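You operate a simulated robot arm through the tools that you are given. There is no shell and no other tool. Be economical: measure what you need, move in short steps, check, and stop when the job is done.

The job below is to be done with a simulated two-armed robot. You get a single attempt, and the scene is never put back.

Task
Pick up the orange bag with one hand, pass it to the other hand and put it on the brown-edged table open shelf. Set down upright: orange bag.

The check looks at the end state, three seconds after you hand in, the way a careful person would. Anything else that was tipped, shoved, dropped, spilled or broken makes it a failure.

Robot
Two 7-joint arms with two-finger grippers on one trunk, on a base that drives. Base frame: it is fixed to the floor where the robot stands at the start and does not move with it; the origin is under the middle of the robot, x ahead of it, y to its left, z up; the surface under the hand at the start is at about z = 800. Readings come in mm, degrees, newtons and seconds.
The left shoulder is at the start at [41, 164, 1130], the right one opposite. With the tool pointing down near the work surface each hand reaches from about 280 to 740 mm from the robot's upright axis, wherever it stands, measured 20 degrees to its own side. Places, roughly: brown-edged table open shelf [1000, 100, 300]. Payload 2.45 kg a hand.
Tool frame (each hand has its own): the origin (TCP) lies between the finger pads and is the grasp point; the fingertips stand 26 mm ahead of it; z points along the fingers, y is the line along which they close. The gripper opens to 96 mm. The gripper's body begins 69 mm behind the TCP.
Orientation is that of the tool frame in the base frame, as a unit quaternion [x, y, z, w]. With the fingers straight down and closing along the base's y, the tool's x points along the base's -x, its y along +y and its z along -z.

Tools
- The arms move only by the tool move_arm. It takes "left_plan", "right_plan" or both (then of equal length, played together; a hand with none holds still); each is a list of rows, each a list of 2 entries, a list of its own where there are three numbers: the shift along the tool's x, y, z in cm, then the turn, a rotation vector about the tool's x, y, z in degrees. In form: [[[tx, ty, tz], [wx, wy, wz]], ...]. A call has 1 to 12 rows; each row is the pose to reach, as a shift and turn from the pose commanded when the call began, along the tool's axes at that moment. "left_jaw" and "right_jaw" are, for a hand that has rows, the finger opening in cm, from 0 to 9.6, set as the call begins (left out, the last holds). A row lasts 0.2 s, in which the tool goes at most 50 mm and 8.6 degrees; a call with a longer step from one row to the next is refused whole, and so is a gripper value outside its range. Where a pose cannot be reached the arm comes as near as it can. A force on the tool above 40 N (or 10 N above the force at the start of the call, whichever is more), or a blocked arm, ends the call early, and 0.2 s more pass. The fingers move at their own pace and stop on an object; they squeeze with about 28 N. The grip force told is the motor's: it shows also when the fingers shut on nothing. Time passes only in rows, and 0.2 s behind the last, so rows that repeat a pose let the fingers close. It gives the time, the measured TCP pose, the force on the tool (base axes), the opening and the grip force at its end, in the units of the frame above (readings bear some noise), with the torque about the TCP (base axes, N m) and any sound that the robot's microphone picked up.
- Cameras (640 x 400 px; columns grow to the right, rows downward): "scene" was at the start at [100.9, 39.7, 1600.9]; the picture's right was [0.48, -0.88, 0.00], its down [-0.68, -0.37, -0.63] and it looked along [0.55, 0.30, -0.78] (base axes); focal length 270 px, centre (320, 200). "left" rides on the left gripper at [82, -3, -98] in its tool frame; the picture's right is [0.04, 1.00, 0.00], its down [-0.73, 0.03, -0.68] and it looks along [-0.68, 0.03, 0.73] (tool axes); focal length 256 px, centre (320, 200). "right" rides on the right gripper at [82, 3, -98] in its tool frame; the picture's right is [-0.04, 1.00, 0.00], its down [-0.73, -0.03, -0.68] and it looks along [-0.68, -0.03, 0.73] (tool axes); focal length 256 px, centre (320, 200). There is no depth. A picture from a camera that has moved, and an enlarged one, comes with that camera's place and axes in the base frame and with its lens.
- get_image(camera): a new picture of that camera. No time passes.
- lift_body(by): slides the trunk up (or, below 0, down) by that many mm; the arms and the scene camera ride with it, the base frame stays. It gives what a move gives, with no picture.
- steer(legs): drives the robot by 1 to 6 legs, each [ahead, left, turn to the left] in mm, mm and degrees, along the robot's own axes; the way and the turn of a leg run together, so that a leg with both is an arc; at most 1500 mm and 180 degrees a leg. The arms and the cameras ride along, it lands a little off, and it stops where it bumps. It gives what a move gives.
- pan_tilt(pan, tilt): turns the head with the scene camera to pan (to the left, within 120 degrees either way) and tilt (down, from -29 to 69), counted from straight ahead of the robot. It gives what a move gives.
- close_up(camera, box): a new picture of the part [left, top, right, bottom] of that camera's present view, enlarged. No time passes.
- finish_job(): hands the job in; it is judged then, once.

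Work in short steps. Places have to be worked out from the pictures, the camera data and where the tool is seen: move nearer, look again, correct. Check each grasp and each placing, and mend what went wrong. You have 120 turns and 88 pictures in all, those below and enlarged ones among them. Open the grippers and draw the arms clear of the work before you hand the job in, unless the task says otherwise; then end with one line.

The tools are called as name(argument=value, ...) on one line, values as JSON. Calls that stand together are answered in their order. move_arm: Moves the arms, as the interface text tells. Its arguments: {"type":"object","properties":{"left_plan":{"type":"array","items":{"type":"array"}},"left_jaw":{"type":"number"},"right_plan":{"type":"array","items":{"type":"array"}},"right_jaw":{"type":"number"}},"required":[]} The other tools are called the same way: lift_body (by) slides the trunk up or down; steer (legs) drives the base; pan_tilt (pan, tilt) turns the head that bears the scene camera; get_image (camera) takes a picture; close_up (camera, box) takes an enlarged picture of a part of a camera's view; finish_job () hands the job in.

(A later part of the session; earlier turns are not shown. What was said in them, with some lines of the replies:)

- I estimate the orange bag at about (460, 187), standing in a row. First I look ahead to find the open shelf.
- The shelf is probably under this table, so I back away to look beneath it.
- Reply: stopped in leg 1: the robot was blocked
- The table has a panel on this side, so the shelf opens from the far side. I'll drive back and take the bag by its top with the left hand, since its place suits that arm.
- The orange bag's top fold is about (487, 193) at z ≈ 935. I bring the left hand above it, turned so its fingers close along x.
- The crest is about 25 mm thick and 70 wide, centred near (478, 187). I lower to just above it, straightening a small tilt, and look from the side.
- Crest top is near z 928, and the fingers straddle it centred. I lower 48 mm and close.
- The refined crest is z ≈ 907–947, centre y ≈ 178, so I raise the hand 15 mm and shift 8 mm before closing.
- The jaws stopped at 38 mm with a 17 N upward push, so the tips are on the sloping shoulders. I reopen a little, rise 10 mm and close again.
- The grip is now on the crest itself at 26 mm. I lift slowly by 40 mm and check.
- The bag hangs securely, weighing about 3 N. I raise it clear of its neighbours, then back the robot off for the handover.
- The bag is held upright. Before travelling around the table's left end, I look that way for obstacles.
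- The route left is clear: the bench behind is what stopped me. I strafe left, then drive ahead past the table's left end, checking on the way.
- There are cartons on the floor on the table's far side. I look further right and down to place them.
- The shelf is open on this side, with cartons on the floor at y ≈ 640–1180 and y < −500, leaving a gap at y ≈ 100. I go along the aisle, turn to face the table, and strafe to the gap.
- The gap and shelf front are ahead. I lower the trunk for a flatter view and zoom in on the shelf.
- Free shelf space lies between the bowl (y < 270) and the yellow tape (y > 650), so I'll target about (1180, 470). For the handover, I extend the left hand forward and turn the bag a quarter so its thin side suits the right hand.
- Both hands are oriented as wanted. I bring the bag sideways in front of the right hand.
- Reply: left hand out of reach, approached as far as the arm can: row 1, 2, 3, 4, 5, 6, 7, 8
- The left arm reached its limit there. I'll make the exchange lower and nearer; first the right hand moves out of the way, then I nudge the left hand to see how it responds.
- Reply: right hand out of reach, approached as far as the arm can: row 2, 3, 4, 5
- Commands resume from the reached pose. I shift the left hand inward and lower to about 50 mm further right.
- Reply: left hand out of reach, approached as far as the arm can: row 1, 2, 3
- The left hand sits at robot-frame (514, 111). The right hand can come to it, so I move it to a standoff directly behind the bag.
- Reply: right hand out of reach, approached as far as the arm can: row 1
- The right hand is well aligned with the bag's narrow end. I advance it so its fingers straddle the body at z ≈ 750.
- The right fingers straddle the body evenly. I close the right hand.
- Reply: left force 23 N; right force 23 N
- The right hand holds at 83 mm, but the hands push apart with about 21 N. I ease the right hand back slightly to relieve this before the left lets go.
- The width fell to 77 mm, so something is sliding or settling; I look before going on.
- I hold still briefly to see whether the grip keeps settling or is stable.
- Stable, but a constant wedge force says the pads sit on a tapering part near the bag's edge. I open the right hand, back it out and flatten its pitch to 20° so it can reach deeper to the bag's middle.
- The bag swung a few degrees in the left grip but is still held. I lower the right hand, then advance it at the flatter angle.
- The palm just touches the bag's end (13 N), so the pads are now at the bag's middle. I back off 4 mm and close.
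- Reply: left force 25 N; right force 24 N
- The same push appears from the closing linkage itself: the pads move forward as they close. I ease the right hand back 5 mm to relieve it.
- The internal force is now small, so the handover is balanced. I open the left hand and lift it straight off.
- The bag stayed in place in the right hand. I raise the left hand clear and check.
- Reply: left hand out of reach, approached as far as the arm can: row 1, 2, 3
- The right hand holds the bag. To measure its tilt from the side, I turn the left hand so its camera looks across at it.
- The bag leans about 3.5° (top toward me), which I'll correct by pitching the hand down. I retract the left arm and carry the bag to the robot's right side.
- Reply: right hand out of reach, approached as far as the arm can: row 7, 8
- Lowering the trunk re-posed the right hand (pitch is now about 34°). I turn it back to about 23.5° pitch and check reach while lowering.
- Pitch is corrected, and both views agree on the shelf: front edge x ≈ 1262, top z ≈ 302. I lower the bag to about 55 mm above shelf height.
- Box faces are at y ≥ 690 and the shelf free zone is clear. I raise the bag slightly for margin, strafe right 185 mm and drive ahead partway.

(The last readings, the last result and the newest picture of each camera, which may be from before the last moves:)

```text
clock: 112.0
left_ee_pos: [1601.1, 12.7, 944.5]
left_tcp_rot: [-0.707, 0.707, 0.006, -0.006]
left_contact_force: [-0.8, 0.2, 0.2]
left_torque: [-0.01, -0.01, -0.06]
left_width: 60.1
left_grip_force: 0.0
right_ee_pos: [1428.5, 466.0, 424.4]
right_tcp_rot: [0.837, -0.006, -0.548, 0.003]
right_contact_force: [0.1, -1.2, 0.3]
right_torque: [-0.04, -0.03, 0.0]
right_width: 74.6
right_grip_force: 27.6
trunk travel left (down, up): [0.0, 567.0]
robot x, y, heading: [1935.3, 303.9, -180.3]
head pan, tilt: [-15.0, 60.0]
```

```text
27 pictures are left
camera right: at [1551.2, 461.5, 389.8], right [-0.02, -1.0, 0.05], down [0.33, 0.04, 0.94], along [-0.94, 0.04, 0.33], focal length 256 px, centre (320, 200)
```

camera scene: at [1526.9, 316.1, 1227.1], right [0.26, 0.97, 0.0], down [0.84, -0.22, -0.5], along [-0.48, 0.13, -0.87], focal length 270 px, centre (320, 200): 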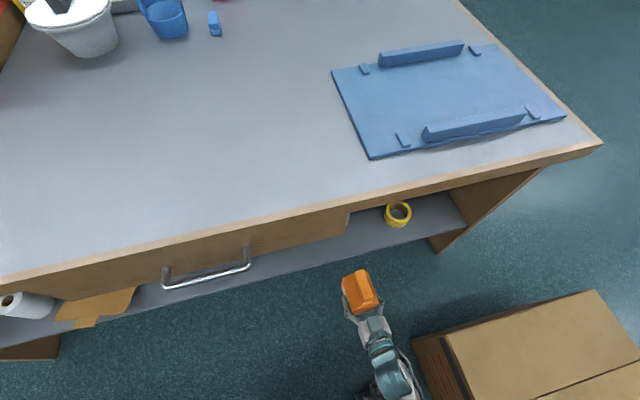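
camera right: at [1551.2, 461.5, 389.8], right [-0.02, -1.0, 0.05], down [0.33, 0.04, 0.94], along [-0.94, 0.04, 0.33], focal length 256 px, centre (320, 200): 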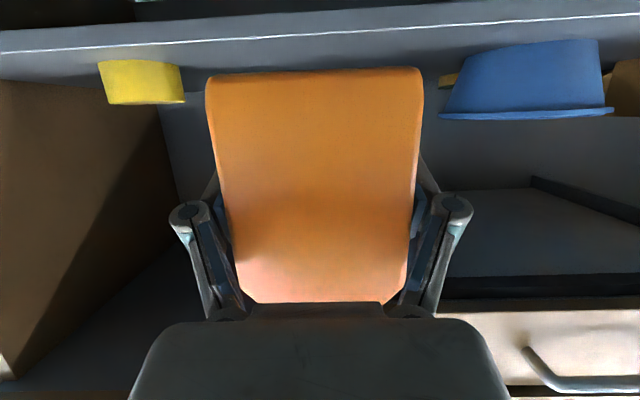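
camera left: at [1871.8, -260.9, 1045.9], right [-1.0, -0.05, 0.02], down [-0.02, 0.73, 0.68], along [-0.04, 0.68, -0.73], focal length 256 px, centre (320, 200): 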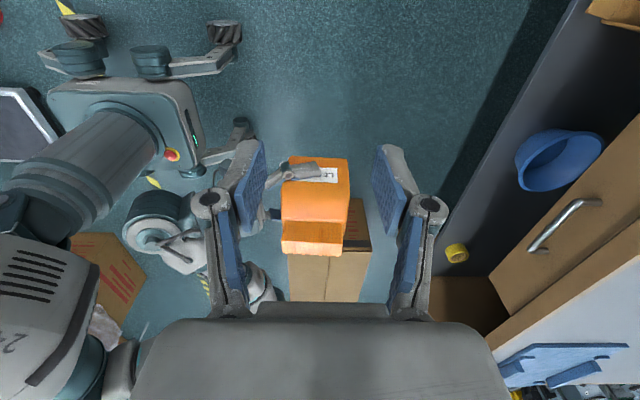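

Refined shelf: edge x ≈ 1281, top z ≈ 323, so the bag bottom clears by about 55 mm. I drive ahead to bring the bag in over the shelf.

steer(legs=[[150, 0, 0.3]])

get_image(camera="right")

get_image(camera="scene")

```text
clock: 113.3
left_ee_pos: [1457.2, 10.8, 945.6]
left_tcp_rot: [0.709, -0.706, -0.006, 0.007]
left_contact_force: [-0.5, 0.3, 1.1]
left_torque: [-0.01, -0.05, 0.03]
left_width: 60.0
left_grip_force: 0.1
right_ee_pos: [1281.6, 464.8, 424.7]
right_tcp_rot: [0.836, -0.005, -0.548, 0.004]
right_contact_force: [-0.1, -0.4, -0.8]
right_torque: [0.01, -0.03, 0.0]
right_width: 74.8
right_grip_force: 28.0
trunk travel left (down, up): [0.0, 567.0]
robot x, y, heading: [1785.0, 301.1, -179.7]
head pan, tilt: [-15.0, 60.0]
```

```text
26 pictures are left
camera right: at [1404.0, 460.0, 391.0], right [-0.02, -1.0, 0.05], down [0.33, 0.04, 0.94], along [-0.94, 0.03, 0.33], focal length 256 px, centre (320, 200)
```

right: 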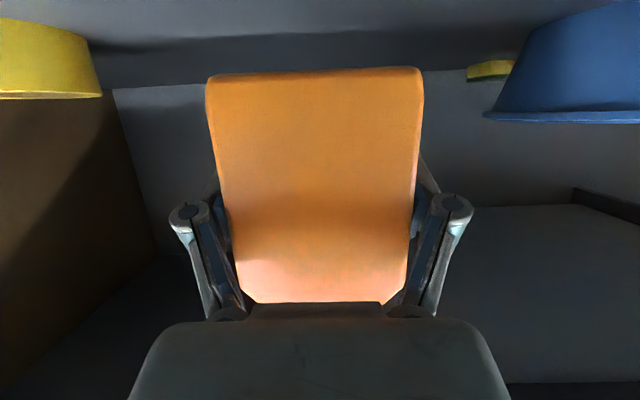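

```text
25 pictures are left
camera scene: at [1378.3, 314.9, 1226.9], right [0.25, 0.97, 0.0], down [0.84, -0.22, -0.5], along [-0.48, 0.13, -0.87], focal length 270 px, centre (320, 200)
```

scene: 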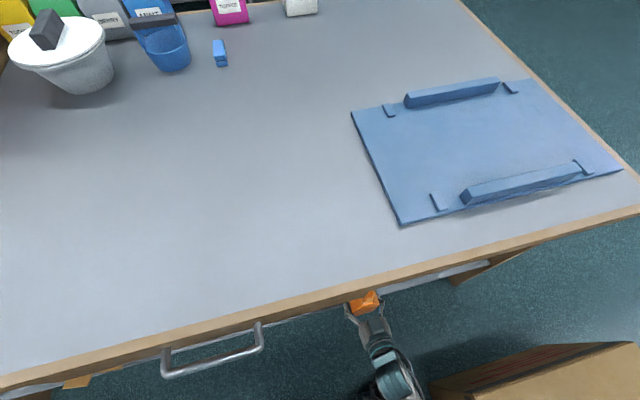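

All clear; I drive the last 82 mm.

steer(legs=[[82, 0, 0]])

get_image(camera="right")

```text
clock: 114.4
left_ee_pos: [1378.8, 12.2, 946.5]
left_tcp_rot: [0.708, -0.706, -0.007, 0.009]
left_contact_force: [0.1, 0.0, -0.6]
left_torque: [0.0, -0.03, -0.01]
left_width: 60.2
left_grip_force: 0.0
right_ee_pos: [1201.6, 464.5, 429.1]
right_tcp_rot: [0.836, -0.005, -0.549, 0.005]
right_contact_force: [0.8, 1.0, 0.9]
right_torque: [-0.02, -0.04, 0.03]
right_width: 74.3
right_grip_force: 27.9
trunk travel left (down, up): [0.0, 567.0]
robot x, y, heading: [1705.9, 302.4, -179.8]
head pan, tilt: [-15.0, 60.0]
```

```text
24 pictures are left
camera right: at [1324.5, 460.2, 392.3], right [-0.02, -1.0, 0.05], down [0.33, 0.04, 0.94], along [-0.94, 0.03, 0.33], focal length 256 px, centre (320, 200)
```

right: 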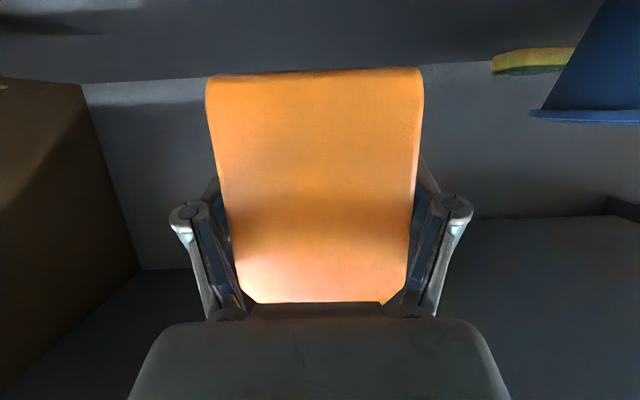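

The bag is over the shelf in free space. I lower 45 mm, then continue in small steps watching the force.

move_arm(right_plan=[[[1.4, 0, 0.6], [0, 0, 0]], [[2.75, 0, 1.2], [0, 0, 0]], [[4.13, 0, 1.8], [0, 0, 0]], [[4.13, 0, 1.8], [0, 0, 0]]])

get_image(camera="right")

```text
clock: 115.4
left_ee_pos: [1382.4, 12.6, 950.1]
left_tcp_rot: [0.709, -0.705, -0.008, 0.011]
left_contact_force: [-0.6, -0.5, -0.6]
left_torque: [-0.02, -0.02, 0.01]
left_width: 60.0
left_grip_force: 0.2
right_ee_pos: [1203.7, 463.8, 384.9]
right_tcp_rot: [0.834, -0.005, -0.552, 0.005]
right_contact_force: [0.0, 0.3, 0.7]
right_torque: [-0.02, -0.04, -0.01]
right_width: 74.6
right_grip_force: 28.1
trunk travel left (down, up): [0.0, 567.0]
robot x, y, heading: [1704.7, 304.0, -179.7]
head pan, tilt: [-15.0, 60.0]
```

```text
23 pictures are left
camera right: at [1326.0, 459.8, 348.8], right [-0.02, -1.0, 0.05], down [0.34, 0.04, 0.94], along [-0.94, 0.03, 0.34], focal length 256 px, centre (320, 200)
```

right: 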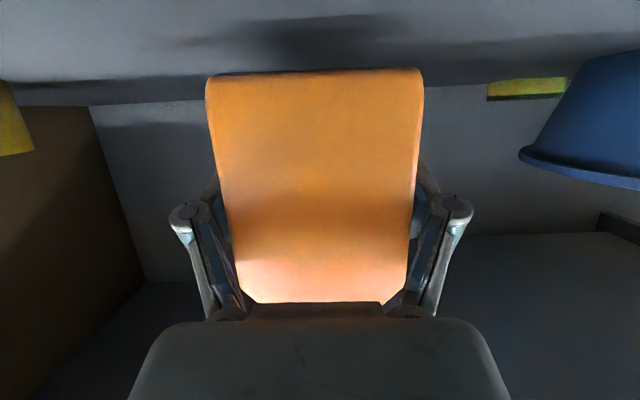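

move_arm(right_plan=[[[0.5, 0, 0.2], [0, 0.5, 0]], [[0.9, 0, 0.4], [0, 0.5, 0]], [[0.9, 0, 0.4], [0, 0.5, 0]]])

move_arm(right_plan=[[[0.4, 0, 0.16], [0, 0, 0]], [[0.4, 0, 0.16], [0, 0, 0]]])

```text
clock: 116.2
left_ee_pos: [1384.4, 11.7, 949.9]
left_tcp_rot: [0.708, -0.706, -0.009, 0.011]
left_contact_force: [0.2, -0.1, -0.8]
left_torque: [0.0, -0.01, -0.02]
left_width: 60.0
left_grip_force: 0.0
right_ee_pos: [1203.0, 463.7, 374.0]
right_tcp_rot: [0.836, -0.005, -0.549, 0.005]
right_contact_force: [-0.7, -0.3, 0.2]
right_torque: [0.01, -0.09, -0.01]
right_width: 74.5
right_grip_force: 27.9
trunk travel left (down, up): [0.0, 567.0]
robot x, y, heading: [1704.3, 298.6, -179.8]
head pan, tilt: [-15.0, 60.0]
```

```text
clock: 116.8
left_ee_pos: [1385.3, 12.2, 950.7]
left_tcp_rot: [0.708, -0.706, -0.009, 0.011]
left_contact_force: [0.1, -0.1, -0.5]
left_torque: [-0.02, 0.01, 0.0]
left_width: 60.2
left_grip_force: 0.0
right_ee_pos: [1201.8, 462.6, 372.9]
right_tcp_rot: [0.835, -0.005, -0.55, 0.005]
right_contact_force: [1.1, 0.3, 5.8]
right_torque: [0.31, 0.44, 0.0]
right_width: 74.7
right_grip_force: 27.6
trunk travel left (down, up): [0.0, 567.0]
robot x, y, heading: [1704.5, 304.5, -179.9]
head pan, tilt: [-15.0, 60.0]
```

Contact with the shelf at TCP z ≈ 373. The torque suggests the far edge touches first, so I ease pitch by 2° while lowering a little more.

move_arm(right_plan=[[[0, 0, 0], [0, -1, 0]], [[0.1, 0, 0.05], [0, -2, 0]], [[0.1, 0, 0.05], [0, -2, 0]]])

get_image(camera="right")

```text
clock: 117.6
left_ee_pos: [1385.4, 11.9, 949.6]
left_tcp_rot: [0.708, -0.706, -0.01, 0.012]
left_contact_force: [0.4, -0.3, 0.0]
left_torque: [-0.02, 0.04, -0.04]
left_width: 60.0
left_grip_force: 0.0
right_ee_pos: [1204.1, 463.2, 370.4]
right_tcp_rot: [0.826, -0.006, -0.563, 0.004]
right_contact_force: [3.0, 0.3, 7.7]
right_torque: [0.4, 0.43, -0.18]
right_width: 74.7
right_grip_force: 27.9
trunk travel left (down, up): [0.0, 567.0]
robot x, y, heading: [1705.4, 301.4, -179.7]
head pan, tilt: [-15.0, 60.0]
```

```text
22 pictures are left
camera right: at [1324.5, 459.7, 331.2], right [-0.02, -1.0, 0.05], down [0.36, 0.04, 0.93], along [-0.93, 0.03, 0.36], focal length 256 px, centre (320, 200)
```

right: 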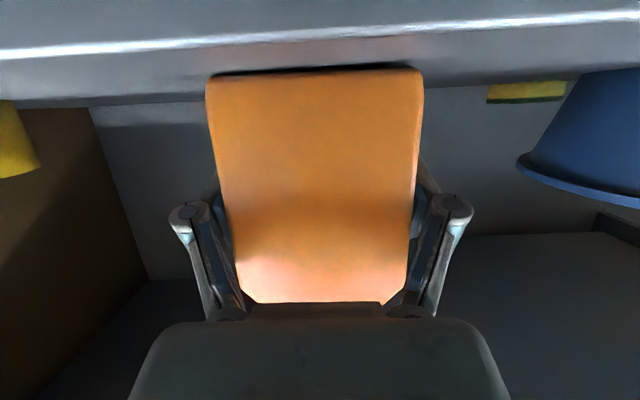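

The bag rests on the shelf, well inside the edge. I open the right hand and look.

move_arm(right_plan=[[[0, 0, 0], [0, 0, 0]], [[0, 0, 0], [0, 0, 0]], [[0, 0, 0], [0, 0, 0]]], right_jaw=9.6)

get_image(camera="right")

```text
clock: 118.4
left_ee_pos: [1383.8, 12.7, 950.1]
left_tcp_rot: [0.708, -0.706, -0.008, 0.011]
left_contact_force: [-0.1, 0.4, -0.4]
left_torque: [0.03, 0.01, -0.02]
left_width: 59.9
left_grip_force: 0.0
right_ee_pos: [1203.1, 463.6, 369.0]
right_tcp_rot: [0.827, -0.005, -0.563, 0.005]
right_contact_force: [0.6, -0.1, -0.6]
right_torque: [0.0, -0.02, -0.01]
right_width: 96.2
right_grip_force: 0.1
trunk travel left (down, up): [0.0, 567.0]
robot x, y, heading: [1709.0, 303.3, -179.8]
head pan, tilt: [-15.0, 60.0]
```

```text
21 pictures are left
camera right: at [1324.5, 459.6, 330.8], right [-0.02, -1.0, 0.05], down [0.36, 0.04, 0.93], along [-0.93, 0.03, 0.36], focal length 256 px, centre (320, 200)
```

right: 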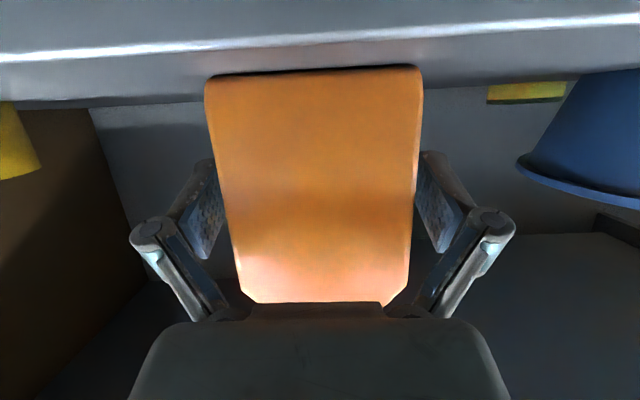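

The bag stands freely. I withdraw the hand along its own axis, then check.

move_arm(right_plan=[[[0, 0, -1.5], [0, 0, 0]], [[0, 0, -3], [0, 0, 0]], [[0, 0, -4.5], [0, 0, 0]], [[0, 0, -6], [0, 0, 0]], [[0, 0, -7.5], [0, 0, 0]], [[0, 0, -7.5], [0, 0, 0]]])

get_image(camera="right")

```text
clock: 119.8
left_ee_pos: [1383.6, 12.4, 949.1]
left_tcp_rot: [0.708, -0.706, -0.008, 0.011]
left_contact_force: [0.0, -0.2, -0.3]
left_torque: [-0.05, 0.01, 0.03]
left_width: 60.3
left_grip_force: 0.0
right_ee_pos: [1273.7, 463.0, 396.9]
right_tcp_rot: [0.827, -0.005, -0.563, 0.005]
right_contact_force: [0.7, 0.4, 0.2]
right_torque: [0.01, 0.0, 0.0]
right_width: 96.3
right_grip_force: 0.2
trunk travel left (down, up): [0.0, 567.0]
robot x, y, heading: [1707.1, 304.9, -180.0]
head pan, tilt: [-15.0, 60.0]
```

```text
20 pictures are left
camera right: at [1394.5, 458.5, 358.7], right [-0.02, -1.0, 0.05], down [0.36, 0.04, 0.93], along [-0.93, 0.04, 0.36], focal length 256 px, centre (320, 200)
```

right: 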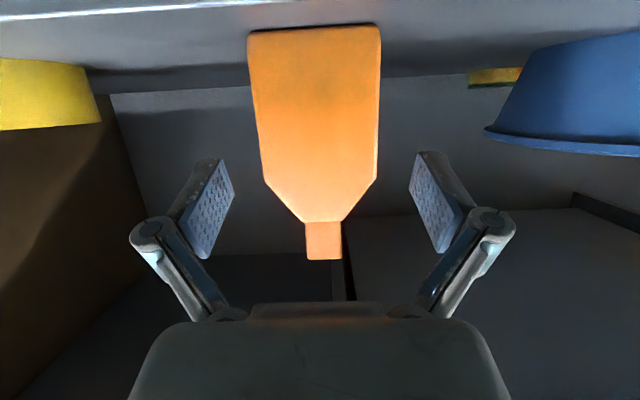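

The bag stands upright on the shelf and the hand is free of it. I drive back straight to clear the table and take a last look.

steer(legs=[[-500, 0, 0]])

pan_tilt(pan=-10, tilt=45)

get_image(camera="scene")

get_image(camera="right")

```text
clock: 122.7
left_ee_pos: [1879.1, 14.7, 950.2]
left_tcp_rot: [-0.706, 0.708, 0.009, -0.011]
left_contact_force: [-0.5, -0.3, -0.5]
left_torque: [0.0, 0.03, -0.03]
left_width: 60.1
left_grip_force: 0.2
right_ee_pos: [1771.4, 465.3, 398.1]
right_tcp_rot: [0.826, -0.008, -0.563, 0.003]
right_contact_force: [-0.3, -0.3, -0.8]
right_torque: [-0.03, 0.01, 0.01]
right_width: 96.2
right_grip_force: 0.0
trunk travel left (down, up): [0.0, 567.0]
robot x, y, heading: [2203.6, 301.4, 179.7]
head pan, tilt: [-15.0, 60.0]
```

```text
clock: 123.5
left_ee_pos: [1882.5, 14.3, 951.3]
left_tcp_rot: [-0.706, 0.708, 0.009, -0.013]
left_contact_force: [0.3, 1.0, 0.4]
left_torque: [0.0, -0.03, -0.03]
left_width: 59.8
left_grip_force: 0.0
right_ee_pos: [1772.5, 466.0, 398.3]
right_tcp_rot: [0.825, -0.008, -0.564, 0.003]
right_contact_force: [0.0, 0.5, -0.8]
right_torque: [-0.01, 0.01, -0.01]
right_width: 96.2
right_grip_force: 0.1
trunk travel left (down, up): [0.0, 567.0]
robot x, y, heading: [2202.2, 302.3, 179.8]
head pan, tilt: [-10.0, 45.0]
```

```text
19 pictures are left
camera scene: at [1781.2, 314.3, 1247.0], right [0.18, 0.98, 0.0], down [0.7, -0.12, -0.7], along [-0.69, 0.13, -0.71], focal length 270 px, centre (320, 200)
```

scene: 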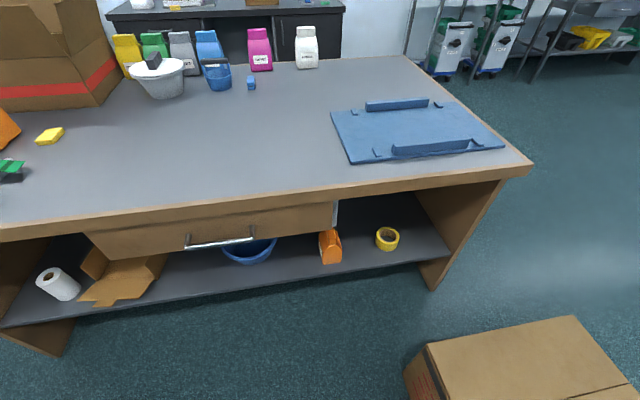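

```text
18 pictures are left
camera right: at [1894.0, 461.0, 359.7], right [-0.02, -1.0, 0.05], down [0.37, 0.04, 0.93], along [-0.93, 0.04, 0.36], focal length 256 px, centre (320, 200)
```

right: 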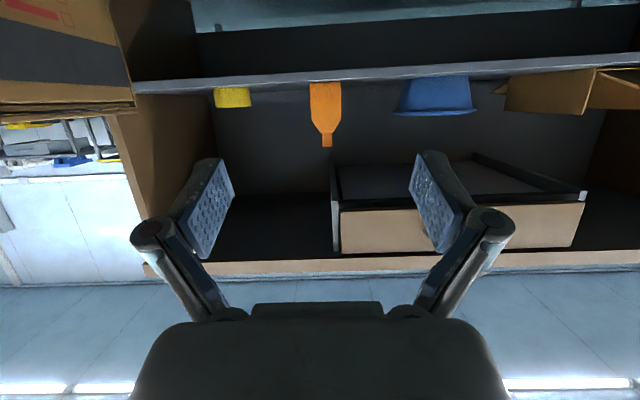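

The bag is upright on the shelf between the bowl and the tape. Nothing else looks moved, both grippers are empty and clear, so I hand in.

finish_job()

```text
The job is handed in.
```

The orange bag was picked up with the left hand, passed to the right, and now stands upright on the brown-edged table's open shelf. Nothing else was seen to have moved.
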